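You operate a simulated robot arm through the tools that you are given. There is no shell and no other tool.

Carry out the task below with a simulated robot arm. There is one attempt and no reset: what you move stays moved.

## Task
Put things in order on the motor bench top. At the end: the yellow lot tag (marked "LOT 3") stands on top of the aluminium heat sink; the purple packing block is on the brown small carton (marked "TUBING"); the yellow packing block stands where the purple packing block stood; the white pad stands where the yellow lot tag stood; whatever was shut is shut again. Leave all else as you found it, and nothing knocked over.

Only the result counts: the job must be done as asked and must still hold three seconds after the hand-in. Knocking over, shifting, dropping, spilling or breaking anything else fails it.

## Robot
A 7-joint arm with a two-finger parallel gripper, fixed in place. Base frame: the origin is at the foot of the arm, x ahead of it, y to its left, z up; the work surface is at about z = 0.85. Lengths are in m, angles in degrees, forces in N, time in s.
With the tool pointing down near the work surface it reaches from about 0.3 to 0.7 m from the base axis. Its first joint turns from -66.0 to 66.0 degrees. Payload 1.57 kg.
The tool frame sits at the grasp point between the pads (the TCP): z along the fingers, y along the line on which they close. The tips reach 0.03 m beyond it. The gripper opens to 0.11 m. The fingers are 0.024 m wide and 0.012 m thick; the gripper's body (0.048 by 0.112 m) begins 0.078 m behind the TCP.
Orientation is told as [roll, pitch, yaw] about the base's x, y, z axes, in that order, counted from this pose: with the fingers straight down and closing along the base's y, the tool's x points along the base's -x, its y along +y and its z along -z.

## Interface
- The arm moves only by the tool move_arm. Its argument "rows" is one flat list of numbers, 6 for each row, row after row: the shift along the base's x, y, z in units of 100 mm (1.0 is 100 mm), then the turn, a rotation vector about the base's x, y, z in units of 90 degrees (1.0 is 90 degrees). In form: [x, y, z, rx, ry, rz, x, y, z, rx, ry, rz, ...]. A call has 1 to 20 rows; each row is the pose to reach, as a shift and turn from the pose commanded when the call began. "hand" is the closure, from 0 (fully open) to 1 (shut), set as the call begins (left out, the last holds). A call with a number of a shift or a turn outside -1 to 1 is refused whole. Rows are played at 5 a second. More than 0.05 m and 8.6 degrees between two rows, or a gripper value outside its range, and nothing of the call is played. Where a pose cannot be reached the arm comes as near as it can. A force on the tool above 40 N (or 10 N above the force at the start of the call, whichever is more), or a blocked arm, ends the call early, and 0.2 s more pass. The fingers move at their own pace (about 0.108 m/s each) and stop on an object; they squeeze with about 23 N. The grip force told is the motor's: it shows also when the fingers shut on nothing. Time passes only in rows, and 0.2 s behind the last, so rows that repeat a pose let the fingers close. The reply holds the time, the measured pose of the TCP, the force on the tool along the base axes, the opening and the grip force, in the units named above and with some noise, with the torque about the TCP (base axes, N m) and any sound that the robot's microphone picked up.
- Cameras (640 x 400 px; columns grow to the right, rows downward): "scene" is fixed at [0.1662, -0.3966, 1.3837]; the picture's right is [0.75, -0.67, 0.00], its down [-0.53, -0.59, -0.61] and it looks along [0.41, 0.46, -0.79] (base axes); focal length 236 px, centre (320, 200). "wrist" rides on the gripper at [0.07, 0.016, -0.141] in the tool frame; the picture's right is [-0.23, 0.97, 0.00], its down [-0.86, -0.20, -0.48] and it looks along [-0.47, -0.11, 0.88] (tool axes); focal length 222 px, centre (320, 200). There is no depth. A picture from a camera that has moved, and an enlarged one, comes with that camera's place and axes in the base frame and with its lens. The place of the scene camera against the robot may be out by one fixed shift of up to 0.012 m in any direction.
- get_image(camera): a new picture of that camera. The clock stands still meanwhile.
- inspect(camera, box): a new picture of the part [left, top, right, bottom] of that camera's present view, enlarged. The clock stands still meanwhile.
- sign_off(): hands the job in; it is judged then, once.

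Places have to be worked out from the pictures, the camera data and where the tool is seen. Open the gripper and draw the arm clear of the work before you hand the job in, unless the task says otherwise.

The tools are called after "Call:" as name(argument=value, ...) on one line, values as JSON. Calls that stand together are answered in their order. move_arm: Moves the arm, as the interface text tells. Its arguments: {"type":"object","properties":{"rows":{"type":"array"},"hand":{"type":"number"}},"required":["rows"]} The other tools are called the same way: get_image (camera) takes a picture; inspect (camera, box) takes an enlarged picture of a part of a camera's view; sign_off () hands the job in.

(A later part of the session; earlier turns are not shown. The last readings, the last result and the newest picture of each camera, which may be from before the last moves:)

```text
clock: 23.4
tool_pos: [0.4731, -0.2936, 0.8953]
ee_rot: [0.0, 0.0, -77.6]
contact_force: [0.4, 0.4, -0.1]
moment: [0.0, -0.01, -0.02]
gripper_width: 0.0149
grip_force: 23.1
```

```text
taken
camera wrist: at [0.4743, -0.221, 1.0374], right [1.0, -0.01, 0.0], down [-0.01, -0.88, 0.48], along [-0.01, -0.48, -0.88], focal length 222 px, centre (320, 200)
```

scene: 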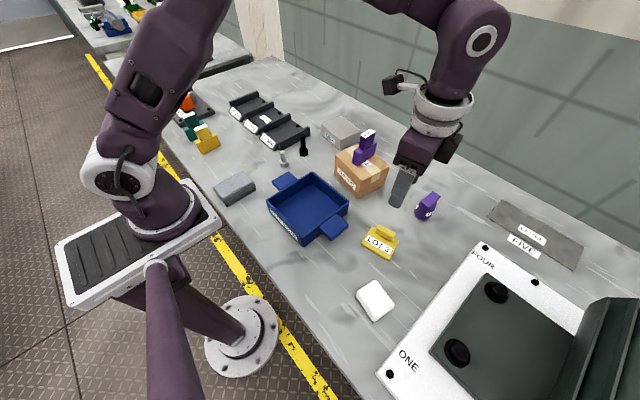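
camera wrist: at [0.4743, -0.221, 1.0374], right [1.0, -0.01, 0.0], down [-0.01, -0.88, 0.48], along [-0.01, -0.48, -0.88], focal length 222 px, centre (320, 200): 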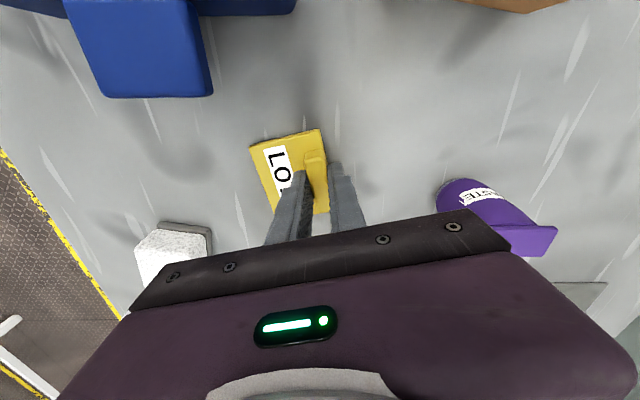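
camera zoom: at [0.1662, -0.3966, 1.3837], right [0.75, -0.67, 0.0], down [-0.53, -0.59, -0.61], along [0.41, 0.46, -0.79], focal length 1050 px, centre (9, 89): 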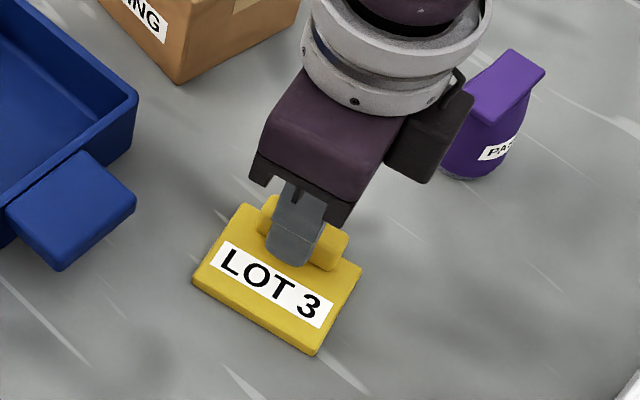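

The ridge is gripped (0.0149 wide). Lifting straight up and checking that the tag hangs level.

Call:
move_arm(rows=[0, 0, 0.2, 0, 0, 0, 0, 0, 0.6, 0, 0, 0, 0, 0, 1, 0, 0, 0])

Call:
inspect(camera="scene", box=[330, 150, 450, 270])

Call:
get_image(camera="wrist")

```text
clock: 24.2
tool_pos: [0.4735, -0.2932, 0.9953]
ee_rot: [-0.2, 0.0, -77.7]
contact_force: [0.9, -0.4, -1.0]
moment: [-0.01, -0.02, 0.03]
gripper_width: 0.0147
grip_force: 23.3
```

```text
3.33 times, centred on (390, 210) of scene
camera zoom: at [0.1662, -0.3966, 1.3837], right [0.75, -0.67, 0.0], down [-0.53, -0.59, -0.61], along [0.41, 0.46, -0.79], focal length 788 px, centre (87, 167)
```

zoom: 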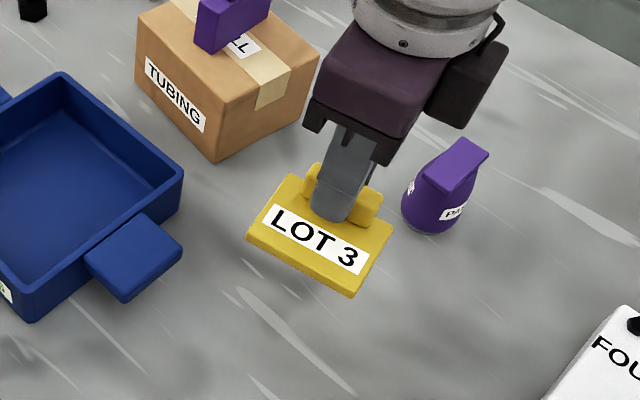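

```text
taken
camera wrist: at [0.4749, -0.2207, 1.1373], right [1.0, -0.01, 0.0], down [-0.01, -0.88, 0.48], along [-0.01, -0.48, -0.88], focal length 222 px, centre (320, 200)
```

wrist: 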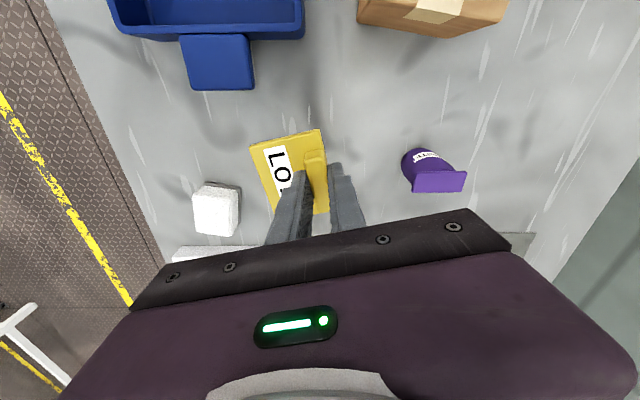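

The tag hangs level. I'll raise further, swing left at x≈0.47 (clear of the carton and block), turn by -20°, then go out to the heat sink.

Call:
move_arm(rows=[0, 0.2, 0.4, 0, 0, 0, 0, 0.5, 0.8, 0, 0, 0, 0, 0.95, 0.9, 0, 0, 0])

Call:
move_arm(rows=[0, 0.33, 0, 0, 0, -0.074, 0, 0.67, 0, 0, 0, -0.148, 0, 1, 0, 0, 0, -0.222])

Call:
move_arm(rows=[0.1, 0.35, 0, 0, 0, 0, 0.2, 0.7, 0, 0, 0, 0, 0.3, 1, 0, 0, 0, 0])

Call:
move_arm(rows=[0.3, 0.2, 0, 0, 0, 0, 0.6, 0.4, 0, 0, 0, 0, 0.95, 0.55, 0, 0, 0, 0, 0.95, 0.55, 0, 0, 0, 0])

Call:
get_image(camera="wrist")

Call:
inspect(camera="scene", box=[260, 60, 420, 200])

```text
clock: 25.0
tool_pos: [0.4776, -0.1946, 1.0847]
ee_rot: [0.1, 0.0, -77.7]
contact_force: [-0.9, 0.7, 0.4]
moment: [0.0, 0.04, 0.03]
gripper_width: 0.0148
grip_force: 23.1
```

```text
clock: 25.8
tool_pos: [0.4757, -0.0948, 1.0858]
ee_rot: [0.0, 0.0, -97.8]
contact_force: [-0.9, 0.8, 0.5]
moment: [-0.03, 0.02, 0.0]
gripper_width: 0.0148
grip_force: 23.3
```

```text
clock: 26.6
tool_pos: [0.5027, 0.0059, 1.0849]
ee_rot: [0.0, 0.0, -97.7]
contact_force: [-0.5, -0.4, -1.2]
moment: [-0.01, -0.01, 0.0]
gripper_width: 0.0147
grip_force: 22.6
```

```text
clock: 27.6
tool_pos: [0.6, 0.0567, 1.0853]
ee_rot: [0.1, 0.0, -97.8]
contact_force: [-0.4, 0.7, -0.9]
moment: [-0.03, 0.02, 0.0]
gripper_width: 0.015
grip_force: 22.3
```

```text
taken
camera wrist: at [0.6255, 0.1256, 1.2266], right [0.93, -0.36, 0.0], down [-0.31, -0.82, 0.48], along [-0.17, -0.45, -0.88], focal length 222 px, centre (320, 200)
```

wrist: 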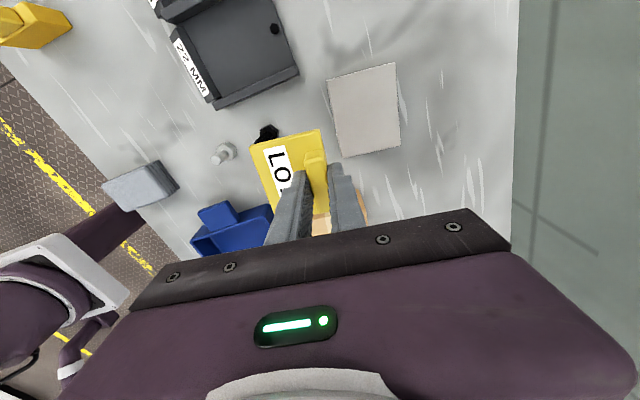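

```text
2.86 times, centred on (340, 130) of scene
camera zoom: at [0.1662, -0.3966, 1.3837], right [0.75, -0.67, 0.0], down [-0.53, -0.59, -0.61], along [0.41, 0.46, -0.79], focal length 675 px, centre (263, 400)
```

zoom: 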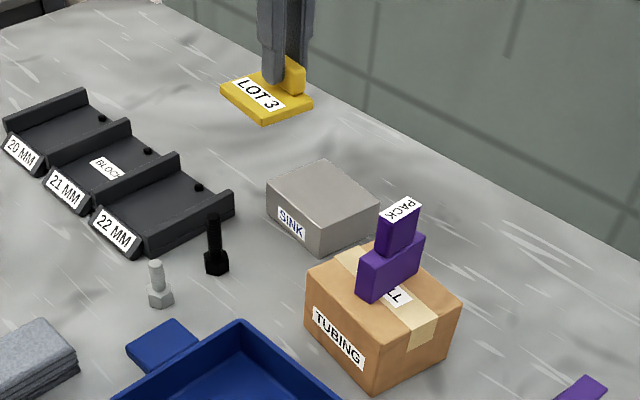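

The turn and travel went well. I'll enlarge the wrist view to refine the heat sink's top-face corners.

Call:
inspect(camera="wrist", box=[240, 50, 420, 170])

```text
3.33 times, centred on (330, 110) of wrist
camera zoom: at [0.6255, 0.1256, 1.2266], right [0.93, -0.36, 0.0], down [-0.31, -0.82, 0.48], along [-0.17, -0.45, -0.88], focal length 740 px, centre (287, 500)
```

zoom: 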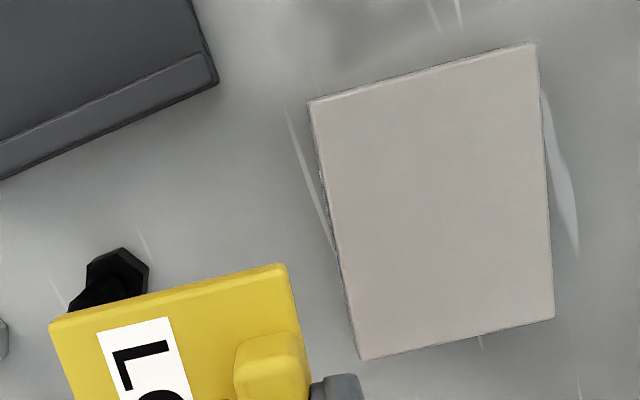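

The heat sink top is 0.089×0.108, centre (0.670, 0.060), yaw ≈ -8°, matching the tag's current yaw. I'll move out 0.088 m and start lowering.

Call:
move_arm(rows=[0.3, 0, 0, 0, 0, 0, 0.6, 0, 0, 0, 0, 0, 0.88, 0, 0, 0, 0, 0, 0.88, 0, -0.4, 0, 0, 0, 0.88, 0, -0.8, 0, 0, 0, 0.88, 0, -1, 0, 0, 0, 0.88, 0, -1, 0, 0, 0])

Call:
get_image(camera="wrist")

Call:
inspect(camera="scene", box=[280, 70, 400, 190])

```text
clock: 29.2
tool_pos: [0.6824, 0.0558, 0.984]
ee_rot: [0.0, 0.0, -97.8]
contact_force: [0.0, -0.5, -0.9]
moment: [-0.01, 0.01, -0.01]
gripper_width: 0.015
grip_force: 23.3
out of reach, approached as far as the arm can: row 2, 3, 4
```

```text
taken
camera wrist: at [0.7085, 0.1241, 1.1257], right [0.93, -0.36, 0.0], down [-0.31, -0.82, 0.48], along [-0.17, -0.45, -0.88], focal length 222 px, centre (320, 200)
```

wrist: 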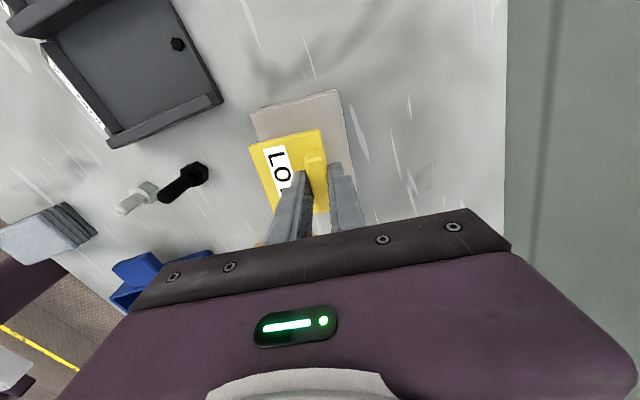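

```text
3.33 times, centred on (340, 130) of scene
camera zoom: at [0.1662, -0.3967, 1.3837], right [0.75, -0.67, 0.0], down [-0.53, -0.59, -0.61], along [0.41, 0.46, -0.79], focal length 788 px, centre (253, 433)
```

zoom: 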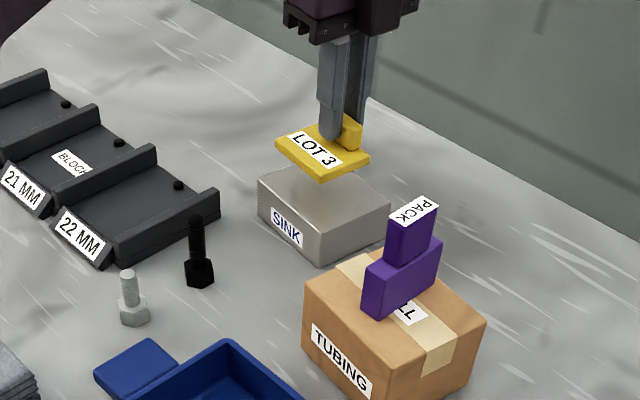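

The tag is over the sink; TCP is at x≈0.683, so I'll nudge 5 mm outward while lowering close to the surface (expected contact at TCP z≈0.938).

Call:
move_arm(rows=[0.03, 0.01, -0.2, 0, 0, 0, 0.05, 0.01, -0.35, 0, 0, 0, 0.05, 0.01, -0.35, 0, 0, 0])

Call:
inspect(camera="wrist", box=[220, 70, 400, 250])

Call:
inspect(camera="scene", box=[300, 90, 380, 160])

```text
clock: 30.0
tool_pos: [0.6907, 0.0583, 0.9508]
ee_rot: [0.0, 0.0, -97.6]
contact_force: [0.8, 0.0, -0.1]
moment: [-0.01, 0.02, -0.03]
gripper_width: 0.0149
grip_force: 23.1
```

```text
2.22 times, centred on (310, 160) of wrist
camera zoom: at [0.7154, 0.1264, 1.0918], right [0.94, -0.35, 0.0], down [-0.31, -0.82, 0.48], along [-0.17, -0.45, -0.88], focal length 494 px, centre (342, 289)
```

zoom: 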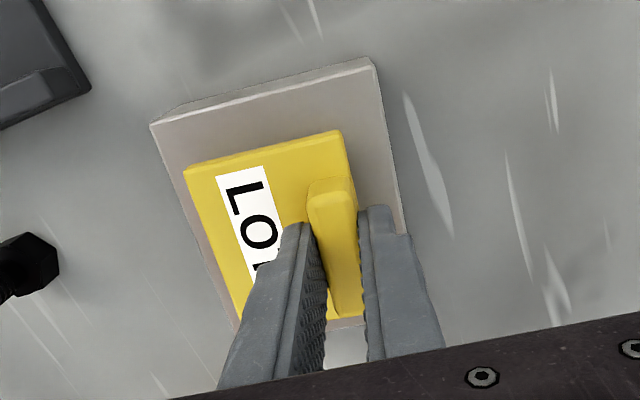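

```text
5.71 times, centred on (340, 125) of scene
camera zoom: at [0.1662, -0.3966, 1.3837], right [0.75, -0.67, 0.0], down [-0.53, -0.59, -0.61], along [0.41, 0.46, -0.79], focal length 1350 px, centre (206, 629)
```

zoom: 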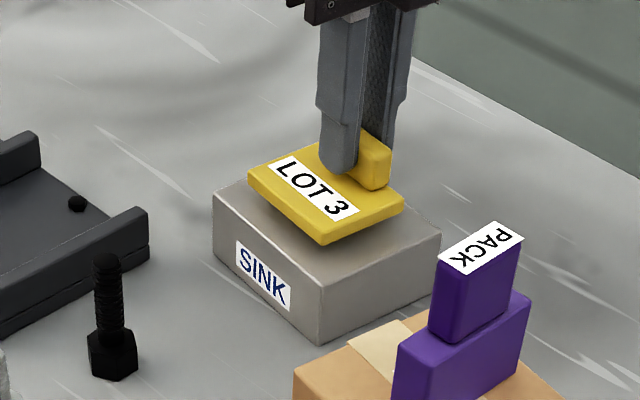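

The tag sits well inside the sink's outline. Lowering in small steps until contact.

Call:
move_arm(rows=[0, 0, -0.04, 0, 0, 0, 0, 0, -0.08, 0, 0, 0, 0, 0, -0.08, 0, 0, 0])

Call:
move_arm(rows=[0, 0, -0.03, 0, 0, 0, 0, 0, -0.03, 0, 0, 0])

```text
clock: 30.8
tool_pos: [0.6906, 0.0591, 0.9429]
ee_rot: [0.0, 0.1, -97.7]
contact_force: [0.0, -0.3, 0.1]
moment: [-0.01, -0.01, 0.01]
gripper_width: 0.0148
grip_force: 22.6
```

```text
clock: 31.4
tool_pos: [0.6896, 0.0587, 0.9404]
ee_rot: [0.3, 0.1, -97.7]
contact_force: [2.7, 1.5, 11.7]
moment: [0.19, -0.01, 0.0]
gripper_width: 0.0146
grip_force: 22.8
```

Contact (≈12 N) at z≈0.940. I'll check the view for tilt before letting go.

Call:
inspect(camera="scene", box=[300, 90, 380, 160])

Call:
move_arm(rows=[0, 0, -0.01, 0, 0, 0, 0, 0, -0.01, 0, 0, 0])

```text
5.71 times, centred on (340, 125) of scene
camera zoom: at [0.166, -0.3966, 1.3837], right [0.75, -0.67, 0.0], down [-0.53, -0.59, -0.61], along [0.41, 0.46, -0.79], focal length 1350 px, centre (206, 629)
```

zoom: 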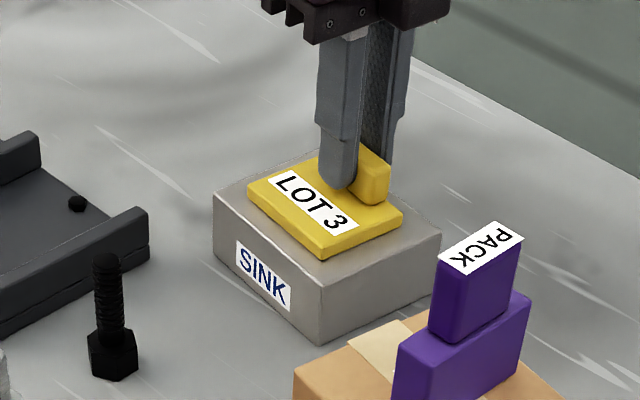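

```text
clock: 32.0
tool_pos: [0.6901, 0.0588, 0.9397]
ee_rot: [0.1, 0.0, -97.8]
contact_force: [3.7, 0.2, 20.0]
moment: [-0.01, -0.01, 0.01]
gripper_width: 0.0148
grip_force: 23.0
```

The tag is flat on the sink. I'll ease 1 mm, open moderately, and rise.

Call:
move_arm(rows=[0, 0, 0.015, 0, 0, 0, 0, 0, 0.015, 0, 0, 0])

Call:
move_arm(rows=[0, 0, 0, 0, 0, 0, 0, 0, 0, 0, 0, 0, 0, 0, 0, 0, 0, 0], hand=0.5)

Call:
move_arm(rows=[0, 0, 0.2, 0, 0, 0, 0, 0, 0.5, 0, 0, 0, -0.2, 0, 0.8, 0, 0, 0, -0.5, 0, 1, 0, 0, 0])

Call:
inspect(camera="scene", box=[300, 90, 400, 190])

Call:
get_image(camera="wrist")

```text
clock: 32.6
tool_pos: [0.6882, 0.0599, 0.9383]
ee_rot: [-0.1, 0.0, -97.5]
contact_force: [1.4, -2.3, 6.6]
moment: [-0.09, -0.03, -0.05]
gripper_width: 0.0147
grip_force: 23.3
```

```text
clock: 33.4
tool_pos: [0.6888, 0.0606, 0.94]
ee_rot: [0.0, -0.1, -97.5]
contact_force: [-0.2, -0.7, 0.2]
moment: [0.0, 0.01, 0.02]
gripper_width: 0.0547
grip_force: 0.2
```

```text
clock: 34.4
tool_pos: [0.64, 0.0611, 1.0414]
ee_rot: [-0.2, 0.0, -97.9]
contact_force: [-0.3, 0.2, -0.1]
moment: [-0.01, -0.04, -0.02]
gripper_width: 0.0552
grip_force: 0.1
out of reach, approached as far as the arm can: row 2
```

```text
4.00 times, centred on (350, 140) of scene
camera zoom: at [0.1661, -0.3967, 1.3837], right [0.75, -0.67, 0.0], down [-0.53, -0.59, -0.61], along [0.41, 0.46, -0.79], focal length 945 px, centre (200, 440)
```

zoom: 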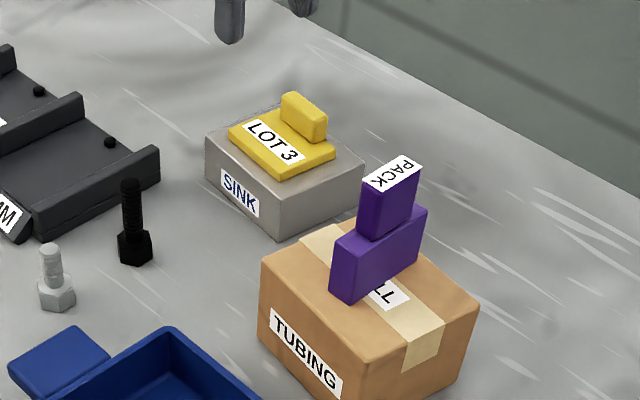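

```text
taken
camera wrist: at [0.6666, 0.1292, 1.1836], right [0.93, -0.36, 0.0], down [-0.31, -0.82, 0.48], along [-0.17, -0.45, -0.88], focal length 222 px, centre (320, 200)
```

wrist: 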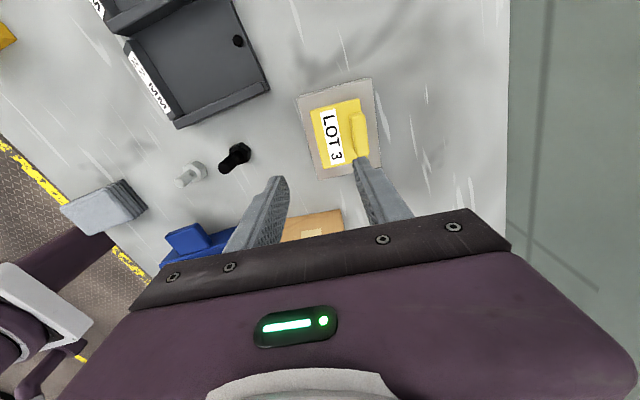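

The tag stands on the heat sink. Now I'll go back to the yellow packing block, turning the gripper back to yaw 0 on the way.

Call:
move_arm(rows=[-0.1, 0.05, 0.05, 0, 0, 0.09, -0.2, 0.1, 0.1, 0, 0, 0.18, -0.3, 0.15, 0.15, 0, 0, 0.27, -0.4, 0.2, 0.2, 0, 0, 0.36, -0.5, 0.25, 0.2, 0, 0, 0.45, -0.6, 0.3, 0.2, 0, 0, 0.54, -0.7, 0.35, 0.2, 0, 0, 0.63, -0.8, 0.4, 0.2, 0, 0, 0.72, -0.9, 0.45, 0.2, 0, 0, 0.81, -1, 0.5, 0.2, 0, 0, 0.9])

Call:
move_arm(rows=[-0.25, 0.25, 0, 0, 0, 0.06, -0.5, 0.5, 0, 0, 0, 0.12, -0.75, 0.75, 0, 0, 0, 0.185, -1, 1, 0, 0, 0, 0.185])

Call:
move_arm(rows=[-0.25, 0.25, 0, 0, 0, 0, -0.5, 0.5, 0, 0, 0, 0, -0.75, 0.75, 0, 0, 0, 0, -1, 0.95, 0, 0, 0, 0, -1, 0.95, 0, 0, 0, 0])

Call:
get_image(camera="wrist")

Call:
inspect(camera="wrist", box=[220, 40, 400, 160])

```text
clock: 36.6
tool_pos: [0.54, 0.1079, 1.0608]
ee_rot: [-0.1, -0.1, -16.4]
contact_force: [-0.8, -0.7, 0.2]
moment: [0.0, -0.01, 0.0]
gripper_width: 0.0551
grip_force: 0.1
```

```text
clock: 37.6
tool_pos: [0.4418, 0.2089, 1.0598]
ee_rot: [0.0, 0.0, 0.0]
contact_force: [-1.2, -0.1, -0.1]
moment: [0.0, 0.01, 0.01]
gripper_width: 0.055
grip_force: 0.0
```

```text
clock: 38.8
tool_pos: [0.3409, 0.3061, 1.0555]
ee_rot: [0.1, 0.0, -0.1]
contact_force: [0.0, -0.2, -0.6]
moment: [-0.02, -0.01, -0.01]
gripper_width: 0.0549
grip_force: 0.1
```

```text
taken
camera wrist: at [0.2722, 0.3231, 1.1976], right [0.23, 0.97, 0.0], down [0.86, -0.2, 0.48], along [0.47, -0.11, -0.88], focal length 222 px, centre (320, 200)
```

wrist: 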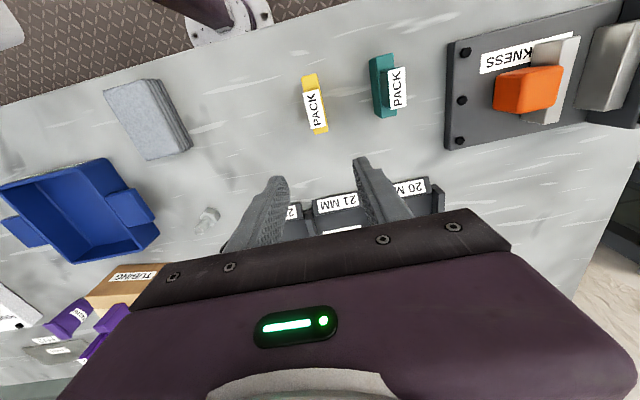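

```text
3.33 times, centred on (310, 100) of wrist
camera zoom: at [0.2722, 0.3231, 1.1976], right [0.23, 0.97, 0.0], down [0.86, -0.2, 0.48], along [0.47, -0.11, -0.88], focal length 740 px, centre (353, 533)
```

zoom: 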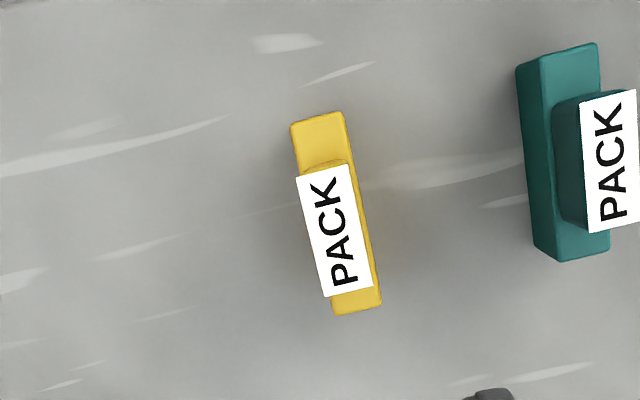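

The yellow block's centre works out at about (0.300, 0.311), yaw ≈0. I'll move above it and lower around its base as with the purple one.

Call:
move_arm(rows=[-0.2, 0.02, -0.2, 0, 0, 0, -0.41, 0.04, -0.4, 0, 0, 0, -0.41, 0.04, -0.7, 0, 0, 0, -0.41, 0.04, -0.7, 0, 0, 0])

Call:
get_image(camera="wrist")

```text
clock: 39.8
tool_pos: [0.2993, 0.3104, 0.9881]
ee_rot: [0.0, 0.0, 0.0]
contact_force: [-1.0, 0.1, 0.3]
moment: [-0.02, 0.0, 0.02]
gripper_width: 0.055
grip_force: 0.0
```

```text
taken
camera wrist: at [0.2288, 0.3268, 1.1297], right [0.23, 0.97, 0.0], down [0.85, -0.2, 0.48], along [0.47, -0.11, -0.88], focal length 222 px, centre (320, 200)
```

wrist: 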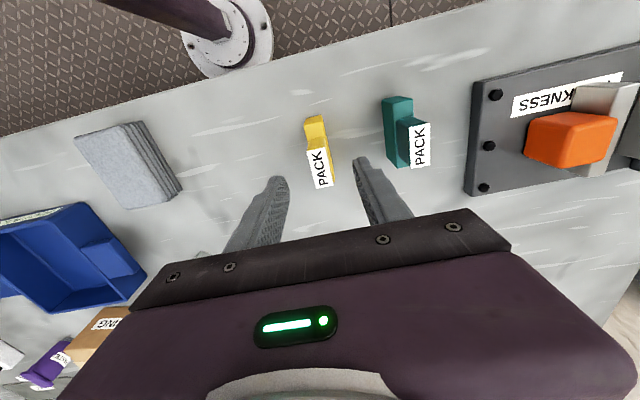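

The yellow block is centred between the fingers. Lowering to grip height, then closing and lifting slightly.

Call:
move_arm(rows=[0, 0, -0.35, 0, 0, 0, 0, 0, -0.7, 0, 0, 0, 0, 0, -0.96, 0, 0, 0, 0, 0, -0.96, 0, 0, 0])

Call:
move_arm(rows=[0, 0, 0, 0, 0, 0, 0, 0, 0, 0, 0, 0, 0, 0, 0, 0, 0, 0, 0, 0, 0, 0, 0, 0], hand=1)

Call:
move_arm(rows=[0, 0, 0.15, 0, 0, 0, 0, 0, 0.4, 0, 0, 0, 0, 0, 0.6, 0, 0, 0])

Call:
get_image(camera="wrist")

Call:
inspect(camera="scene", box=[140, 60, 280, 180])

```text
clock: 40.8
tool_pos: [0.3002, 0.3066, 0.8924]
ee_rot: [-0.1, -0.1, 0.1]
contact_force: [-0.4, -0.3, -0.4]
moment: [0.0, 0.02, -0.02]
gripper_width: 0.0549
grip_force: 0.1
```

```text
clock: 41.8
tool_pos: [0.3, 0.307, 0.8934]
ee_rot: [0.0, 0.0, 0.0]
contact_force: [-0.2, -0.6, 0.0]
moment: [0.01, -0.01, 0.04]
gripper_width: 0.0195
grip_force: 23.1
```

```text
clock: 42.6
tool_pos: [0.3015, 0.3082, 0.955]
ee_rot: [0.0, 0.0, -0.1]
contact_force: [-0.5, -0.1, -3.4]
moment: [-0.01, -0.02, 0.02]
gripper_width: 0.0194
grip_force: 22.4
```

```text
taken
camera wrist: at [0.2325, 0.3253, 1.0962], right [0.23, 0.97, 0.0], down [0.86, -0.2, 0.48], along [0.47, -0.11, -0.88], focal length 222 px, centre (320, 200)
```

wrist: 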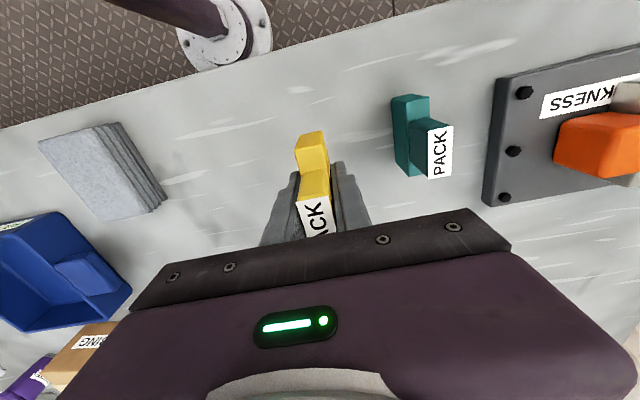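

```text
3.33 times, centred on (210, 120) of scene
camera zoom: at [0.1662, -0.3966, 1.3837], right [0.75, -0.67, 0.0], down [-0.53, -0.59, -0.61], along [0.41, 0.46, -0.79], focal length 788 px, centre (687, 467)
```

zoom: 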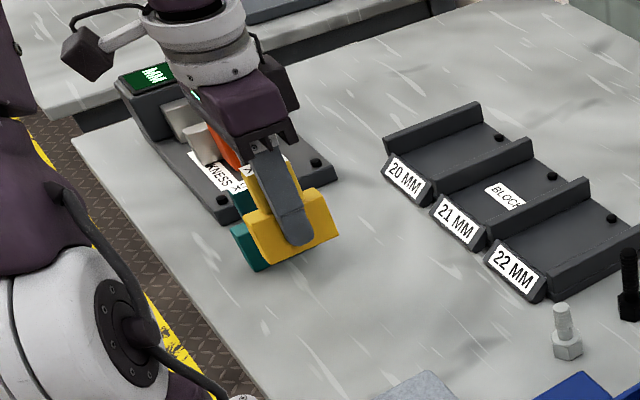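

The yellow block is held and level. Moving 0.087 m in -y to the purple block's old place and lowering most of the way.

Call:
move_arm(rows=[0, -0.3, 0, 0, 0, 0, 0, -0.6, 0, 0, 0, 0, 0, -0.87, 0, 0, 0, 0, 0, -0.87, -0.3, 0, 0, 0, 0, -0.87, -0.56, 0, 0, 0, 0, -0.87, -0.56, 0, 0, 0])

Call:
inspect(camera="scene", box=[140, 80, 280, 180])

Call:
move_arm(rows=[0, 0, -0.03, 0, 0, 0, 0, 0, -0.03, 0, 0, 0])

```text
clock: 44.0
tool_pos: [0.3, 0.2197, 0.8965]
ee_rot: [0.0, 0.1, 0.1]
contact_force: [0.6, 1.0, -2.2]
moment: [0.01, -0.01, 0.01]
gripper_width: 0.0195
grip_force: 22.4
```

```text
4.00 times, centred on (210, 130) of scene
camera zoom: at [0.1662, -0.3966, 1.3837], right [0.75, -0.67, 0.0], down [-0.53, -0.59, -0.61], along [0.41, 0.46, -0.79], focal length 945 px, centre (760, 480)
```

zoom: 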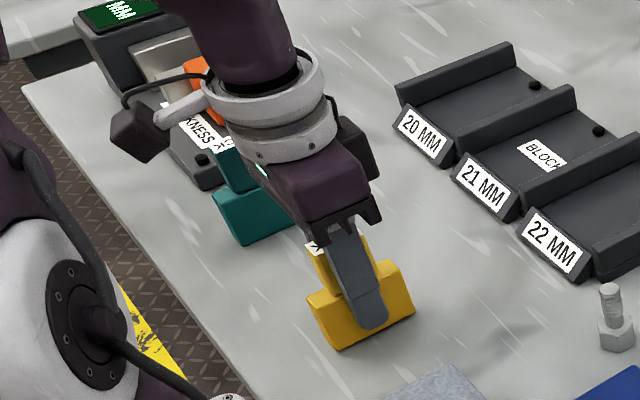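

```text
clock: 44.6
tool_pos: [0.2993, 0.2215, 0.8962]
ee_rot: [0.0, 0.0, 0.1]
contact_force: [-0.6, -0.1, -2.8]
moment: [-0.02, -0.02, -0.01]
gripper_width: 0.0195
grip_force: 23.4
```

Still hanging freely (weight on the gripper). Lowering a couple more millimetres.

Call:
move_arm(rows=[0, 0, -0.02, 0, 0, 0, 0, 0, -0.02, 0, 0, 0])

```text
clock: 45.2
tool_pos: [0.3006, 0.222, 0.8921]
ee_rot: [-0.1, 0.1, 0.0]
contact_force: [-0.7, -0.2, 7.7]
moment: [-0.03, 0.0, 0.0]
gripper_width: 0.0197
grip_force: 23.3
```

It touched the bench (force turned to +7.7 N). Opening and rising.

Call:
move_arm(rows=[0, 0, 0, 0, 0, 0, 0, 0, 0, 0, 0, 0, 0, 0, 0, 0, 0, 0], hand=0.45)

Call:
move_arm(rows=[0, 0, 0.2, 0, 0, 0, 0, 0, 0.6, 0, 0, 0, 0, 0, 1, 0, 0, 0])

Call:
move_arm(rows=[0, 0, 0.5, 0, 0, 0, 0, 0, 0.5, 0, 0, 0])

Call:
inspect(camera="scene", box=[170, 105, 250, 175])

Call:
inspect(camera="wrist", box=[260, 80, 420, 180])

```text
clock: 46.0
tool_pos: [0.2998, 0.2225, 0.8921]
ee_rot: [0.0, 0.0, 0.0]
contact_force: [1.4, 0.9, -0.4]
moment: [0.01, 0.04, -0.02]
gripper_width: 0.0605
grip_force: 0.0
```

```text
clock: 46.8
tool_pos: [0.3009, 0.2237, 0.9934]
ee_rot: [0.0, 0.0, 0.0]
contact_force: [0.5, -0.7, 0.0]
moment: [-0.01, 0.0, 0.01]
gripper_width: 0.0607
grip_force: 0.0
```

```text
clock: 47.4
tool_pos: [0.3037, 0.2211, 1.04]
ee_rot: [0.0, 0.1, 0.0]
contact_force: [0.5, -0.9, 0.0]
moment: [0.0, -0.01, -0.02]
gripper_width: 0.0604
grip_force: 0.1
```

```text
5.71 times, centred on (210, 140) of scene
camera zoom: at [0.1662, -0.3967, 1.3837], right [0.75, -0.67, 0.0], down [-0.53, -0.59, -0.61], along [0.41, 0.46, -0.79], focal length 1350 px, centre (949, 543)
```

zoom: 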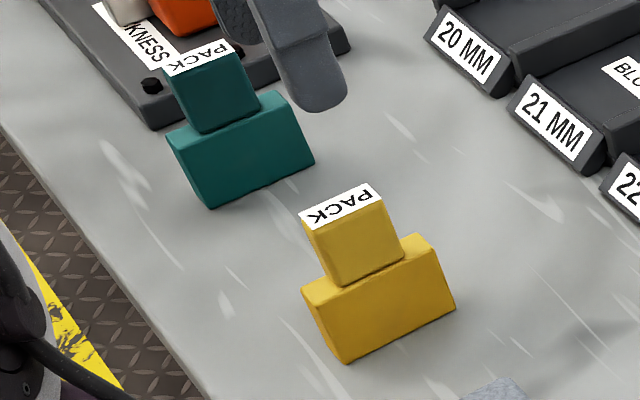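

```text
4.00 times, centred on (340, 130) of wrist
camera zoom: at [0.2341, 0.2392, 1.183], right [0.23, 0.97, 0.0], down [0.85, -0.2, 0.48], along [0.47, -0.11, -0.88], focal length 888 px, centre (240, 480)
```

zoom: 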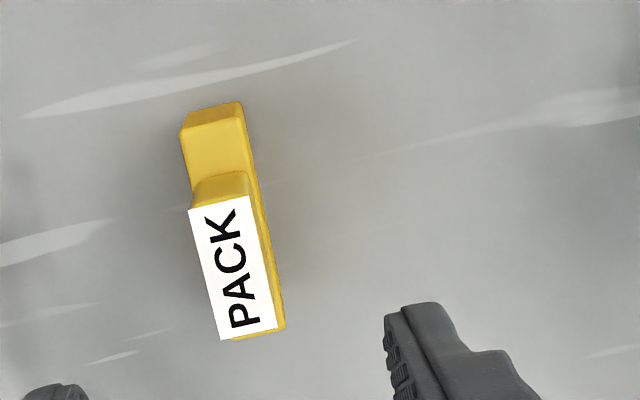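

The yellow block's outline now matches the purple one's former outline almost pixel for pixel. Next the white pad, about (0.327, -0.384), yaw ≈ -11°, 0.05×0.063 m; I'll swing over to it while turning the gripper to ≈ -101° so it closes across the short side.

Call:
move_arm(rows=[0.2, -0.33, 0.1, 0, 0, -0.09, 0.4, -0.67, 0.2, 0, 0, -0.18, 0.6, -1, 0.3, 0, 0, -0.27], hand=0.23)

Call:
move_arm(rows=[0.13, -0.33, 0, 0, 0, -0.09, 0.26, -0.67, 0, 0, 0, -0.18, 0.4, -1, 0, 0, 0, -0.27])

Call:
move_arm(rows=[0, -0.33, 0, 0, 0, -0.09, 0, -0.67, 0, 0, 0, -0.18, 0, -1, 0, 0, 0, -0.27])

Call:
move_arm(rows=[0, -0.33, 0, 0, 0, -0.09, 0, -0.67, 0, 0, 0, -0.18, 0, -1, 0, 0, 0, -0.27])

Call:
move_arm(rows=[-0.1, -0.33, 0, 0, 0, -0.042, -0.2, -0.67, 0, 0, 0, -0.042, -0.3, -1, 0, 0, 0, -0.042])

Call:
get_image(camera="wrist")

Call:
get_image(camera="scene")

```text
clock: 48.2
tool_pos: [0.3628, 0.1206, 1.071]
ee_rot: [0.0, 0.0, -24.4]
contact_force: [0.2, 0.2, 0.4]
moment: [-0.01, -0.01, 0.02]
gripper_width: 0.0848
grip_force: 0.1
```

```text
clock: 49.0
tool_pos: [0.4026, 0.0213, 1.0733]
ee_rot: [0.0, 0.0, -48.7]
contact_force: [0.3, 0.4, -0.4]
moment: [-0.02, 0.03, 0.0]
gripper_width: 0.0848
grip_force: 0.1
```

```text
clock: 49.8
tool_pos: [0.3983, -0.0801, 1.0709]
ee_rot: [0.0, 0.0, -73.1]
contact_force: [0.6, 0.1, -0.3]
moment: [0.02, -0.01, -0.01]
gripper_width: 0.0845
grip_force: 0.1
```

```text
clock: 50.6
tool_pos: [0.3978, -0.179, 1.0729]
ee_rot: [0.0, -0.1, -97.3]
contact_force: [-0.9, -1.0, -0.6]
moment: [0.01, 0.0, -0.03]
gripper_width: 0.0847
grip_force: 0.2
```

```text
clock: 51.4
tool_pos: [0.3661, -0.2785, 1.0723]
ee_rot: [0.0, 0.0, -101.1]
contact_force: [-1.0, 0.2, 0.2]
moment: [0.01, 0.0, 0.0]
gripper_width: 0.0846
grip_force: 0.0
```

```text
taken
camera wrist: at [0.3969, -0.2133, 1.2148], right [0.91, -0.41, 0.0], down [-0.36, -0.8, 0.48], along [-0.2, -0.44, -0.88], focal length 222 px, centre (320, 200)
```

wrist: 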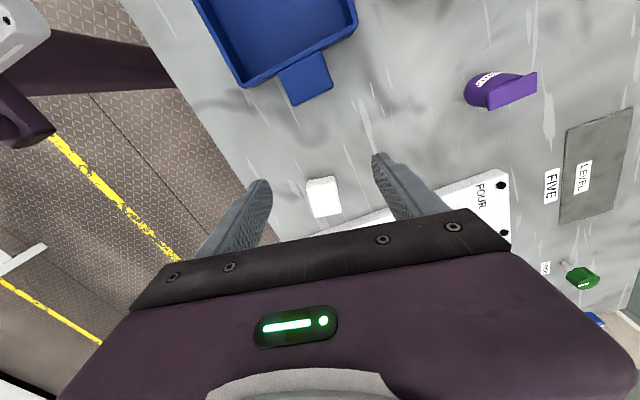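

```text
taken
```

scene: 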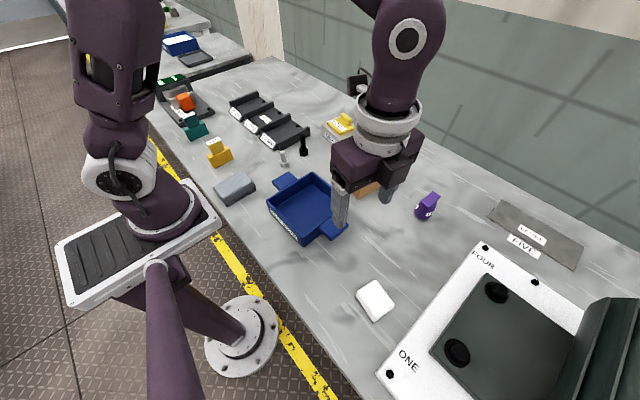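

The pad is visible between the fingers ahead. Moving closer for a precise view.

Call:
move_arm(rows=[-0.15, -0.3, 0, 0, 0, 0, -0.3, -0.6, -0.1, 0, 0, 0, -0.4, -0.9, -0.2, 0, 0, 0, -0.4, -0.9, -0.2, 0, 0, 0])

Call:
get_image(camera="wrist")

Call:
inspect(camera="wrist", box=[240, 80, 400, 200])

```text
clock: 52.4
tool_pos: [0.3304, -0.3671, 1.0516]
ee_rot: [0.0, 0.0, -101.1]
contact_force: [-0.1, -0.2, -0.9]
moment: [0.02, -0.02, -0.01]
gripper_width: 0.0845
grip_force: 0.1
```

```text
taken
camera wrist: at [0.3591, -0.3015, 1.1946], right [0.91, -0.41, 0.0], down [-0.36, -0.8, 0.48], along [-0.2, -0.44, -0.88], focal length 222 px, centre (320, 200)
```

wrist: 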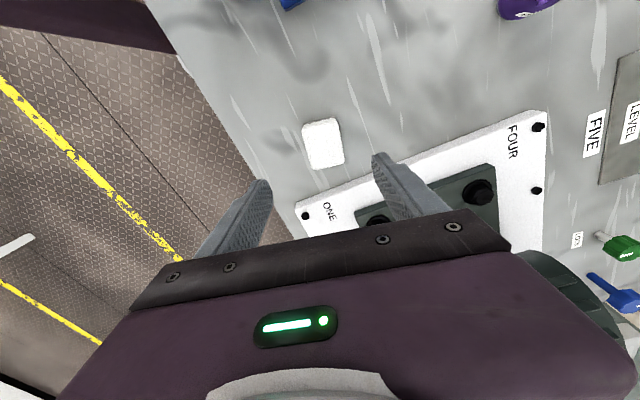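

```text
3.33 times, centred on (320, 140) of wrist
camera zoom: at [0.3591, -0.3015, 1.1946], right [0.91, -0.41, 0.0], down [-0.36, -0.8, 0.48], along [-0.2, -0.44, -0.88], focal length 740 px, centre (320, 400)
```

zoom: 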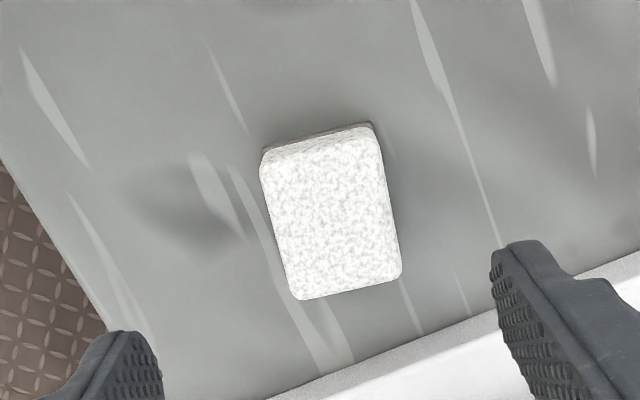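

The pad is centred at about (0.3285, -0.383), yaw ≈ -12°, top ≈0.878. I'll centre over it and descend with the fingers on its long sides.

Call:
move_arm(rows=[-0.015, -0.157, -0.2, 0, 0, 0, -0.015, -0.157, -0.6, 0, 0, 0, -0.015, -0.157, -1, 0, 0, 0, -0.015, -0.157, -1, 0, 0, 0])

Call:
get_image(camera="wrist")

Call:
inspect(camera="scene", box=[320, 240, 440, 350])

```text
clock: 53.4
tool_pos: [0.3261, -0.3854, 0.9556]
ee_rot: [0.1, 0.0, -101.0]
contact_force: [0.0, -0.2, -0.5]
moment: [-0.01, 0.01, -0.01]
gripper_width: 0.0848
grip_force: 0.1
```

```text
taken
camera wrist: at [0.3556, -0.3192, 1.097], right [0.91, -0.41, 0.0], down [-0.36, -0.8, 0.48], along [-0.2, -0.44, -0.88], focal length 222 px, centre (320, 200)
```

wrist: 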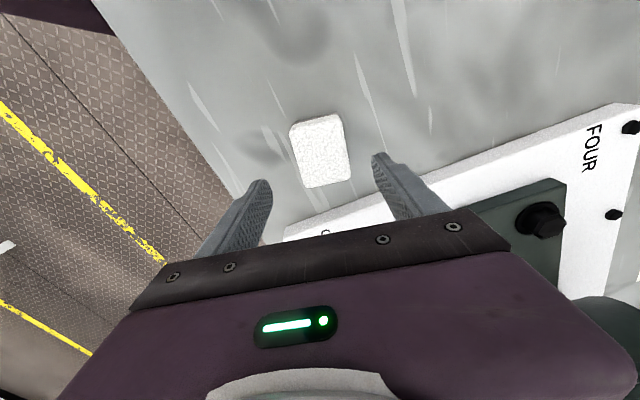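

```text
3.64 times, centred on (380, 295) of scene
camera zoom: at [0.1662, -0.3966, 1.3837], right [0.75, -0.67, 0.0], down [-0.53, -0.59, -0.61], along [0.41, 0.46, -0.79], focal length 859 px, centre (102, -146)
```

zoom: 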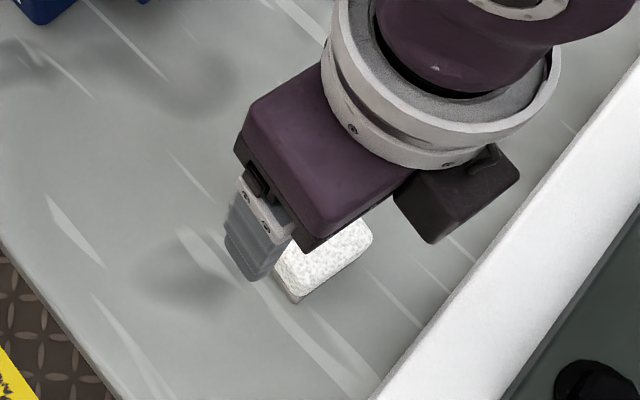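

Alignment looks near; I'll enlarge to verify the pad's centre before the last descent.

Call:
inspect(camera="wrist", box=[250, 90, 400, 200])

```text
3.64 times, centred on (325, 145) of wrist
camera zoom: at [0.3556, -0.3192, 1.097], right [0.91, -0.41, 0.0], down [-0.36, -0.8, 0.48], along [-0.2, -0.44, -0.88], focal length 808 px, centre (302, 400)
```

zoom: 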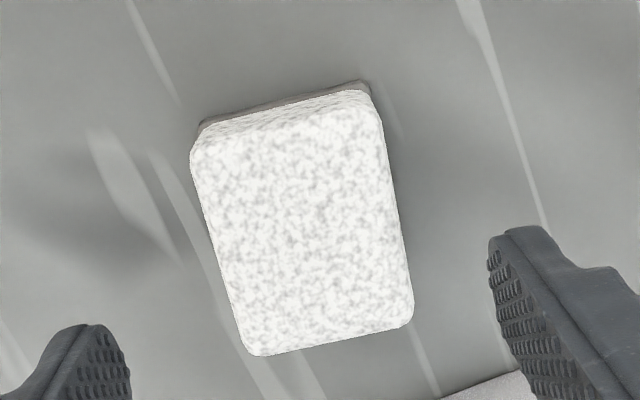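

The pad's centre is (0.328, -0.384), 0.051×0.0635, yaw -12.2°, top ≈0.875. Small correction, descend to TCP z≈0.888, then close.

Call:
move_arm(rows=[0.012, 0.005, -0.3, 0, 0, -0.012, 0.012, 0.005, -0.55, 0, 0, -0.012, 0.012, 0.005, -0.66, 0, 0, -0.012, 0.012, 0.005, -0.66, 0, 0, -0.012])

Call:
inspect(camera="scene", box=[320, 240, 440, 350])

Call:
move_arm(rows=[0, 0, 0, 0, 0, 0, 0, 0, 0, 0, 0, 0, 0, 0, 0, 0, 0, 0, 0, 0, 0, 0, 0, 0], hand=1)

Call:
get_image(camera="wrist")

```text
clock: 54.4
tool_pos: [0.3299, -0.3856, 0.8885]
ee_rot: [0.0, 0.0, -102.2]
contact_force: [0.4, -0.4, -0.5]
moment: [-0.03, -0.01, -0.01]
gripper_width: 0.0847
grip_force: 0.1
```

```text
3.64 times, centred on (380, 295) of scene
camera zoom: at [0.1662, -0.3966, 1.3837], right [0.75, -0.67, 0.0], down [-0.53, -0.59, -0.61], along [0.41, 0.46, -0.79], focal length 859 px, centre (102, -146)
```

zoom: 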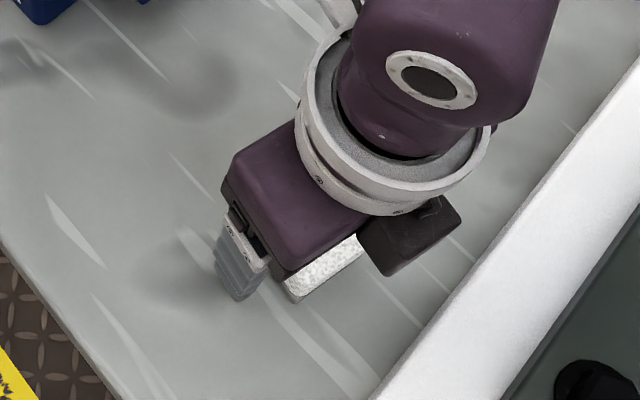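

```text
clock: 55.4
tool_pos: [0.3304, -0.3853, 0.8887]
ee_rot: [0.0, 0.0, -102.1]
contact_force: [0.0, 0.6, -0.1]
moment: [-0.04, -0.03, -0.01]
gripper_width: 0.0494
grip_force: 23.3
```

```text
taken
camera wrist: at [0.3605, -0.3195, 1.0308], right [0.9, -0.43, 0.0], down [-0.37, -0.79, 0.48], along [-0.2, -0.43, -0.88], focal length 222 px, centre (320, 200)
```

wrist: 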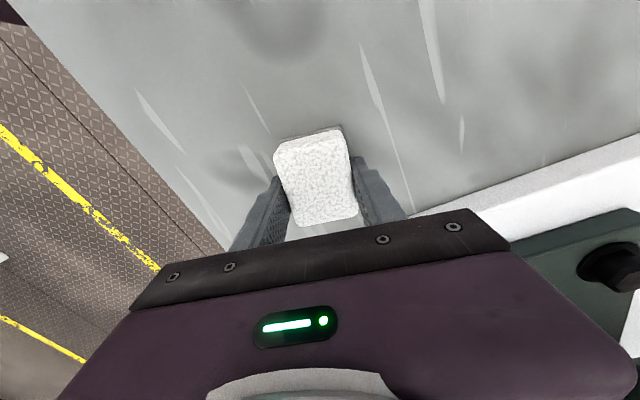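

The pad is gripped (0.0494 wide). Lifting and checking.

Call:
move_arm(rows=[0, 0, 0.15, 0, 0, 0, 0, 0, 0.5, 0, 0, 0, 0, 0, 0.8, 0, 0, 0])

Call:
inspect(camera="scene", box=[320, 220, 440, 350])

Call:
get_image(camera="wrist")

```text
clock: 56.2
tool_pos: [0.3296, -0.3821, 0.9702]
ee_rot: [0.0, -0.1, -102.1]
contact_force: [0.1, 1.1, -0.6]
moment: [0.0, -0.01, 0.02]
gripper_width: 0.0493
grip_force: 22.6
```

```text
3.08 times, centred on (380, 285) of scene
camera zoom: at [0.1662, -0.3966, 1.3837], right [0.75, -0.67, 0.0], down [-0.53, -0.59, -0.61], along [0.41, 0.46, -0.79], focal length 727 px, centre (135, -62)
```

zoom: 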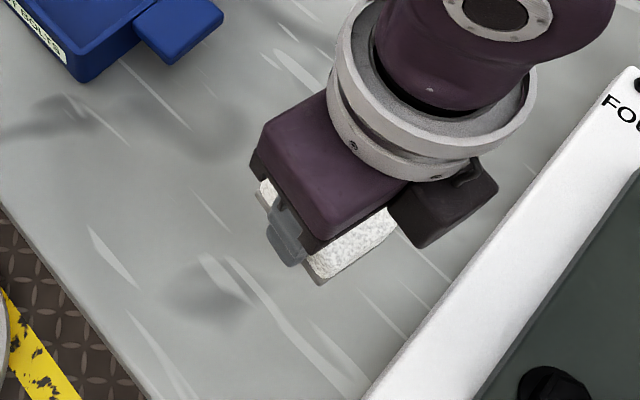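

```text
taken
camera wrist: at [0.36, -0.3166, 1.1113], right [0.9, -0.43, 0.0], down [-0.37, -0.79, 0.48], along [-0.2, -0.43, -0.88], focal length 222 px, centre (320, 200)
```

wrist: 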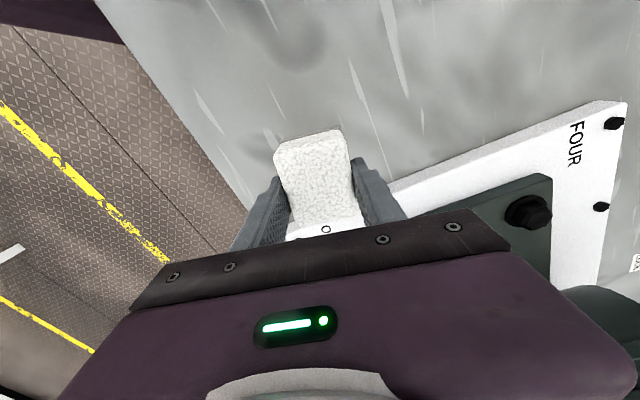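

The pad came up level. Moving to the tag's old spot (0.4503, -0.298), turning +25° to match its footprint.

Call:
move_arm(rows=[0.25, 0.18, 0, 0, 0, 0.07, 0.5, 0.35, 0, 0, 0, 0.14, 0.75, 0.52, 0, 0, 0, 0.21, 1, 0.7, 0, 0, 0, 0.28])

Call:
move_arm(rows=[0.21, 0.167, 0, 0, 0, 0, 0.21, 0.167, -0.3, 0, 0, 0, 0.21, 0.167, -0.6, 0, 0, 0, 0.21, 0.167, -0.6, 0, 0, 0])

Call:
get_image(camera="wrist")

Call:
inspect(camera="scene", box=[340, 210, 420, 270])

```text
clock: 57.2
tool_pos: [0.4279, -0.3134, 0.9666]
ee_rot: [0.0, 0.0, -76.7]
contact_force: [0.1, 0.3, -1.2]
moment: [-0.02, -0.01, -0.01]
gripper_width: 0.0493
grip_force: 22.6
```

```text
clock: 58.2
tool_pos: [0.4479, -0.2961, 0.9062]
ee_rot: [0.1, 0.0, -76.9]
contact_force: [-0.2, 0.4, -0.4]
moment: [-0.03, 0.0, 0.0]
gripper_width: 0.049
grip_force: 23.4
```

```text
taken
camera wrist: at [0.4481, -0.2245, 1.0482], right [1.0, 0.0, 0.0], down [0.0, -0.88, 0.48], along [0.0, -0.48, -0.88], focal length 222 px, centre (320, 200)
```

wrist: 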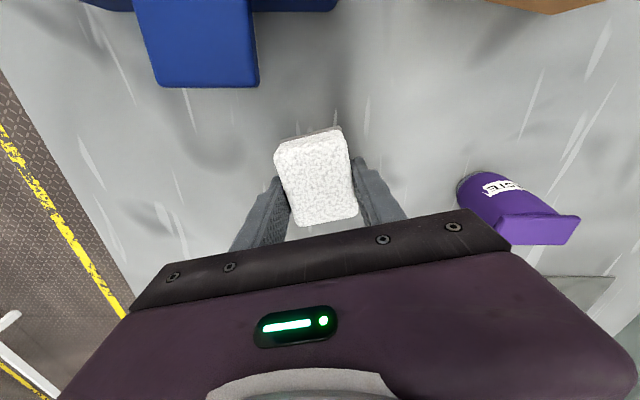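

```text
6.67 times, centred on (380, 240) of scene
camera zoom: at [0.1662, -0.3966, 1.3837], right [0.75, -0.67, 0.0], down [-0.53, -0.59, -0.61], along [0.41, 0.46, -0.79], focal length 1576 px, centre (-80, -67)
```

zoom: 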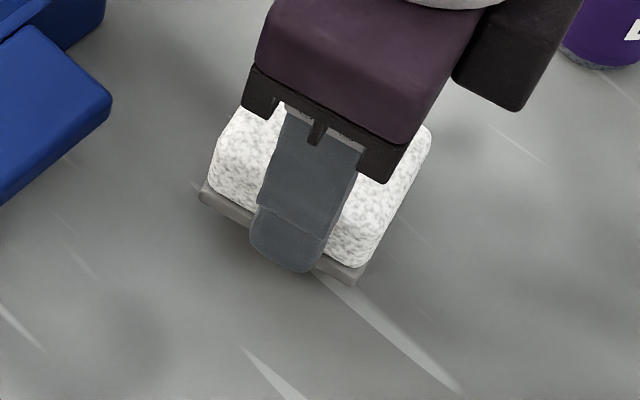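

About 2 cm above the bench over the tag's spot. A slight correction of 1–2 mm, then lower to just above contact.

Call:
move_arm(rows=[0.015, -0.01, -0.08, 0, 0, 0, 0.015, -0.01, -0.16, 0, 0, 0, 0.015, -0.01, -0.18, 0, 0, 0, 0.015, -0.01, -0.18, 0, 0, 0])

Call:
inspect(camera="scene", box=[340, 210, 420, 270])

```text
clock: 59.2
tool_pos: [0.4513, -0.2988, 0.8897]
ee_rot: [0.0, -0.1, -76.8]
contact_force: [0.1, 0.4, 4.0]
moment: [0.06, 0.01, 0.03]
gripper_width: 0.0491
grip_force: 23.0
```

```text
6.67 times, centred on (380, 240) of scene
camera zoom: at [0.1661, -0.3966, 1.3837], right [0.75, -0.67, 0.0], down [-0.53, -0.59, -0.61], along [0.41, 0.46, -0.79], focal length 1576 px, centre (-80, -67)
```

zoom: 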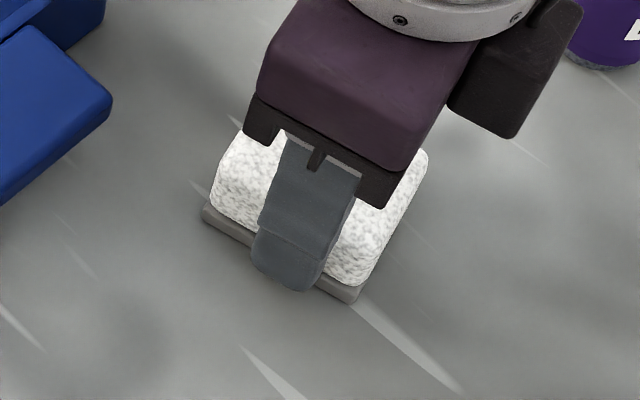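

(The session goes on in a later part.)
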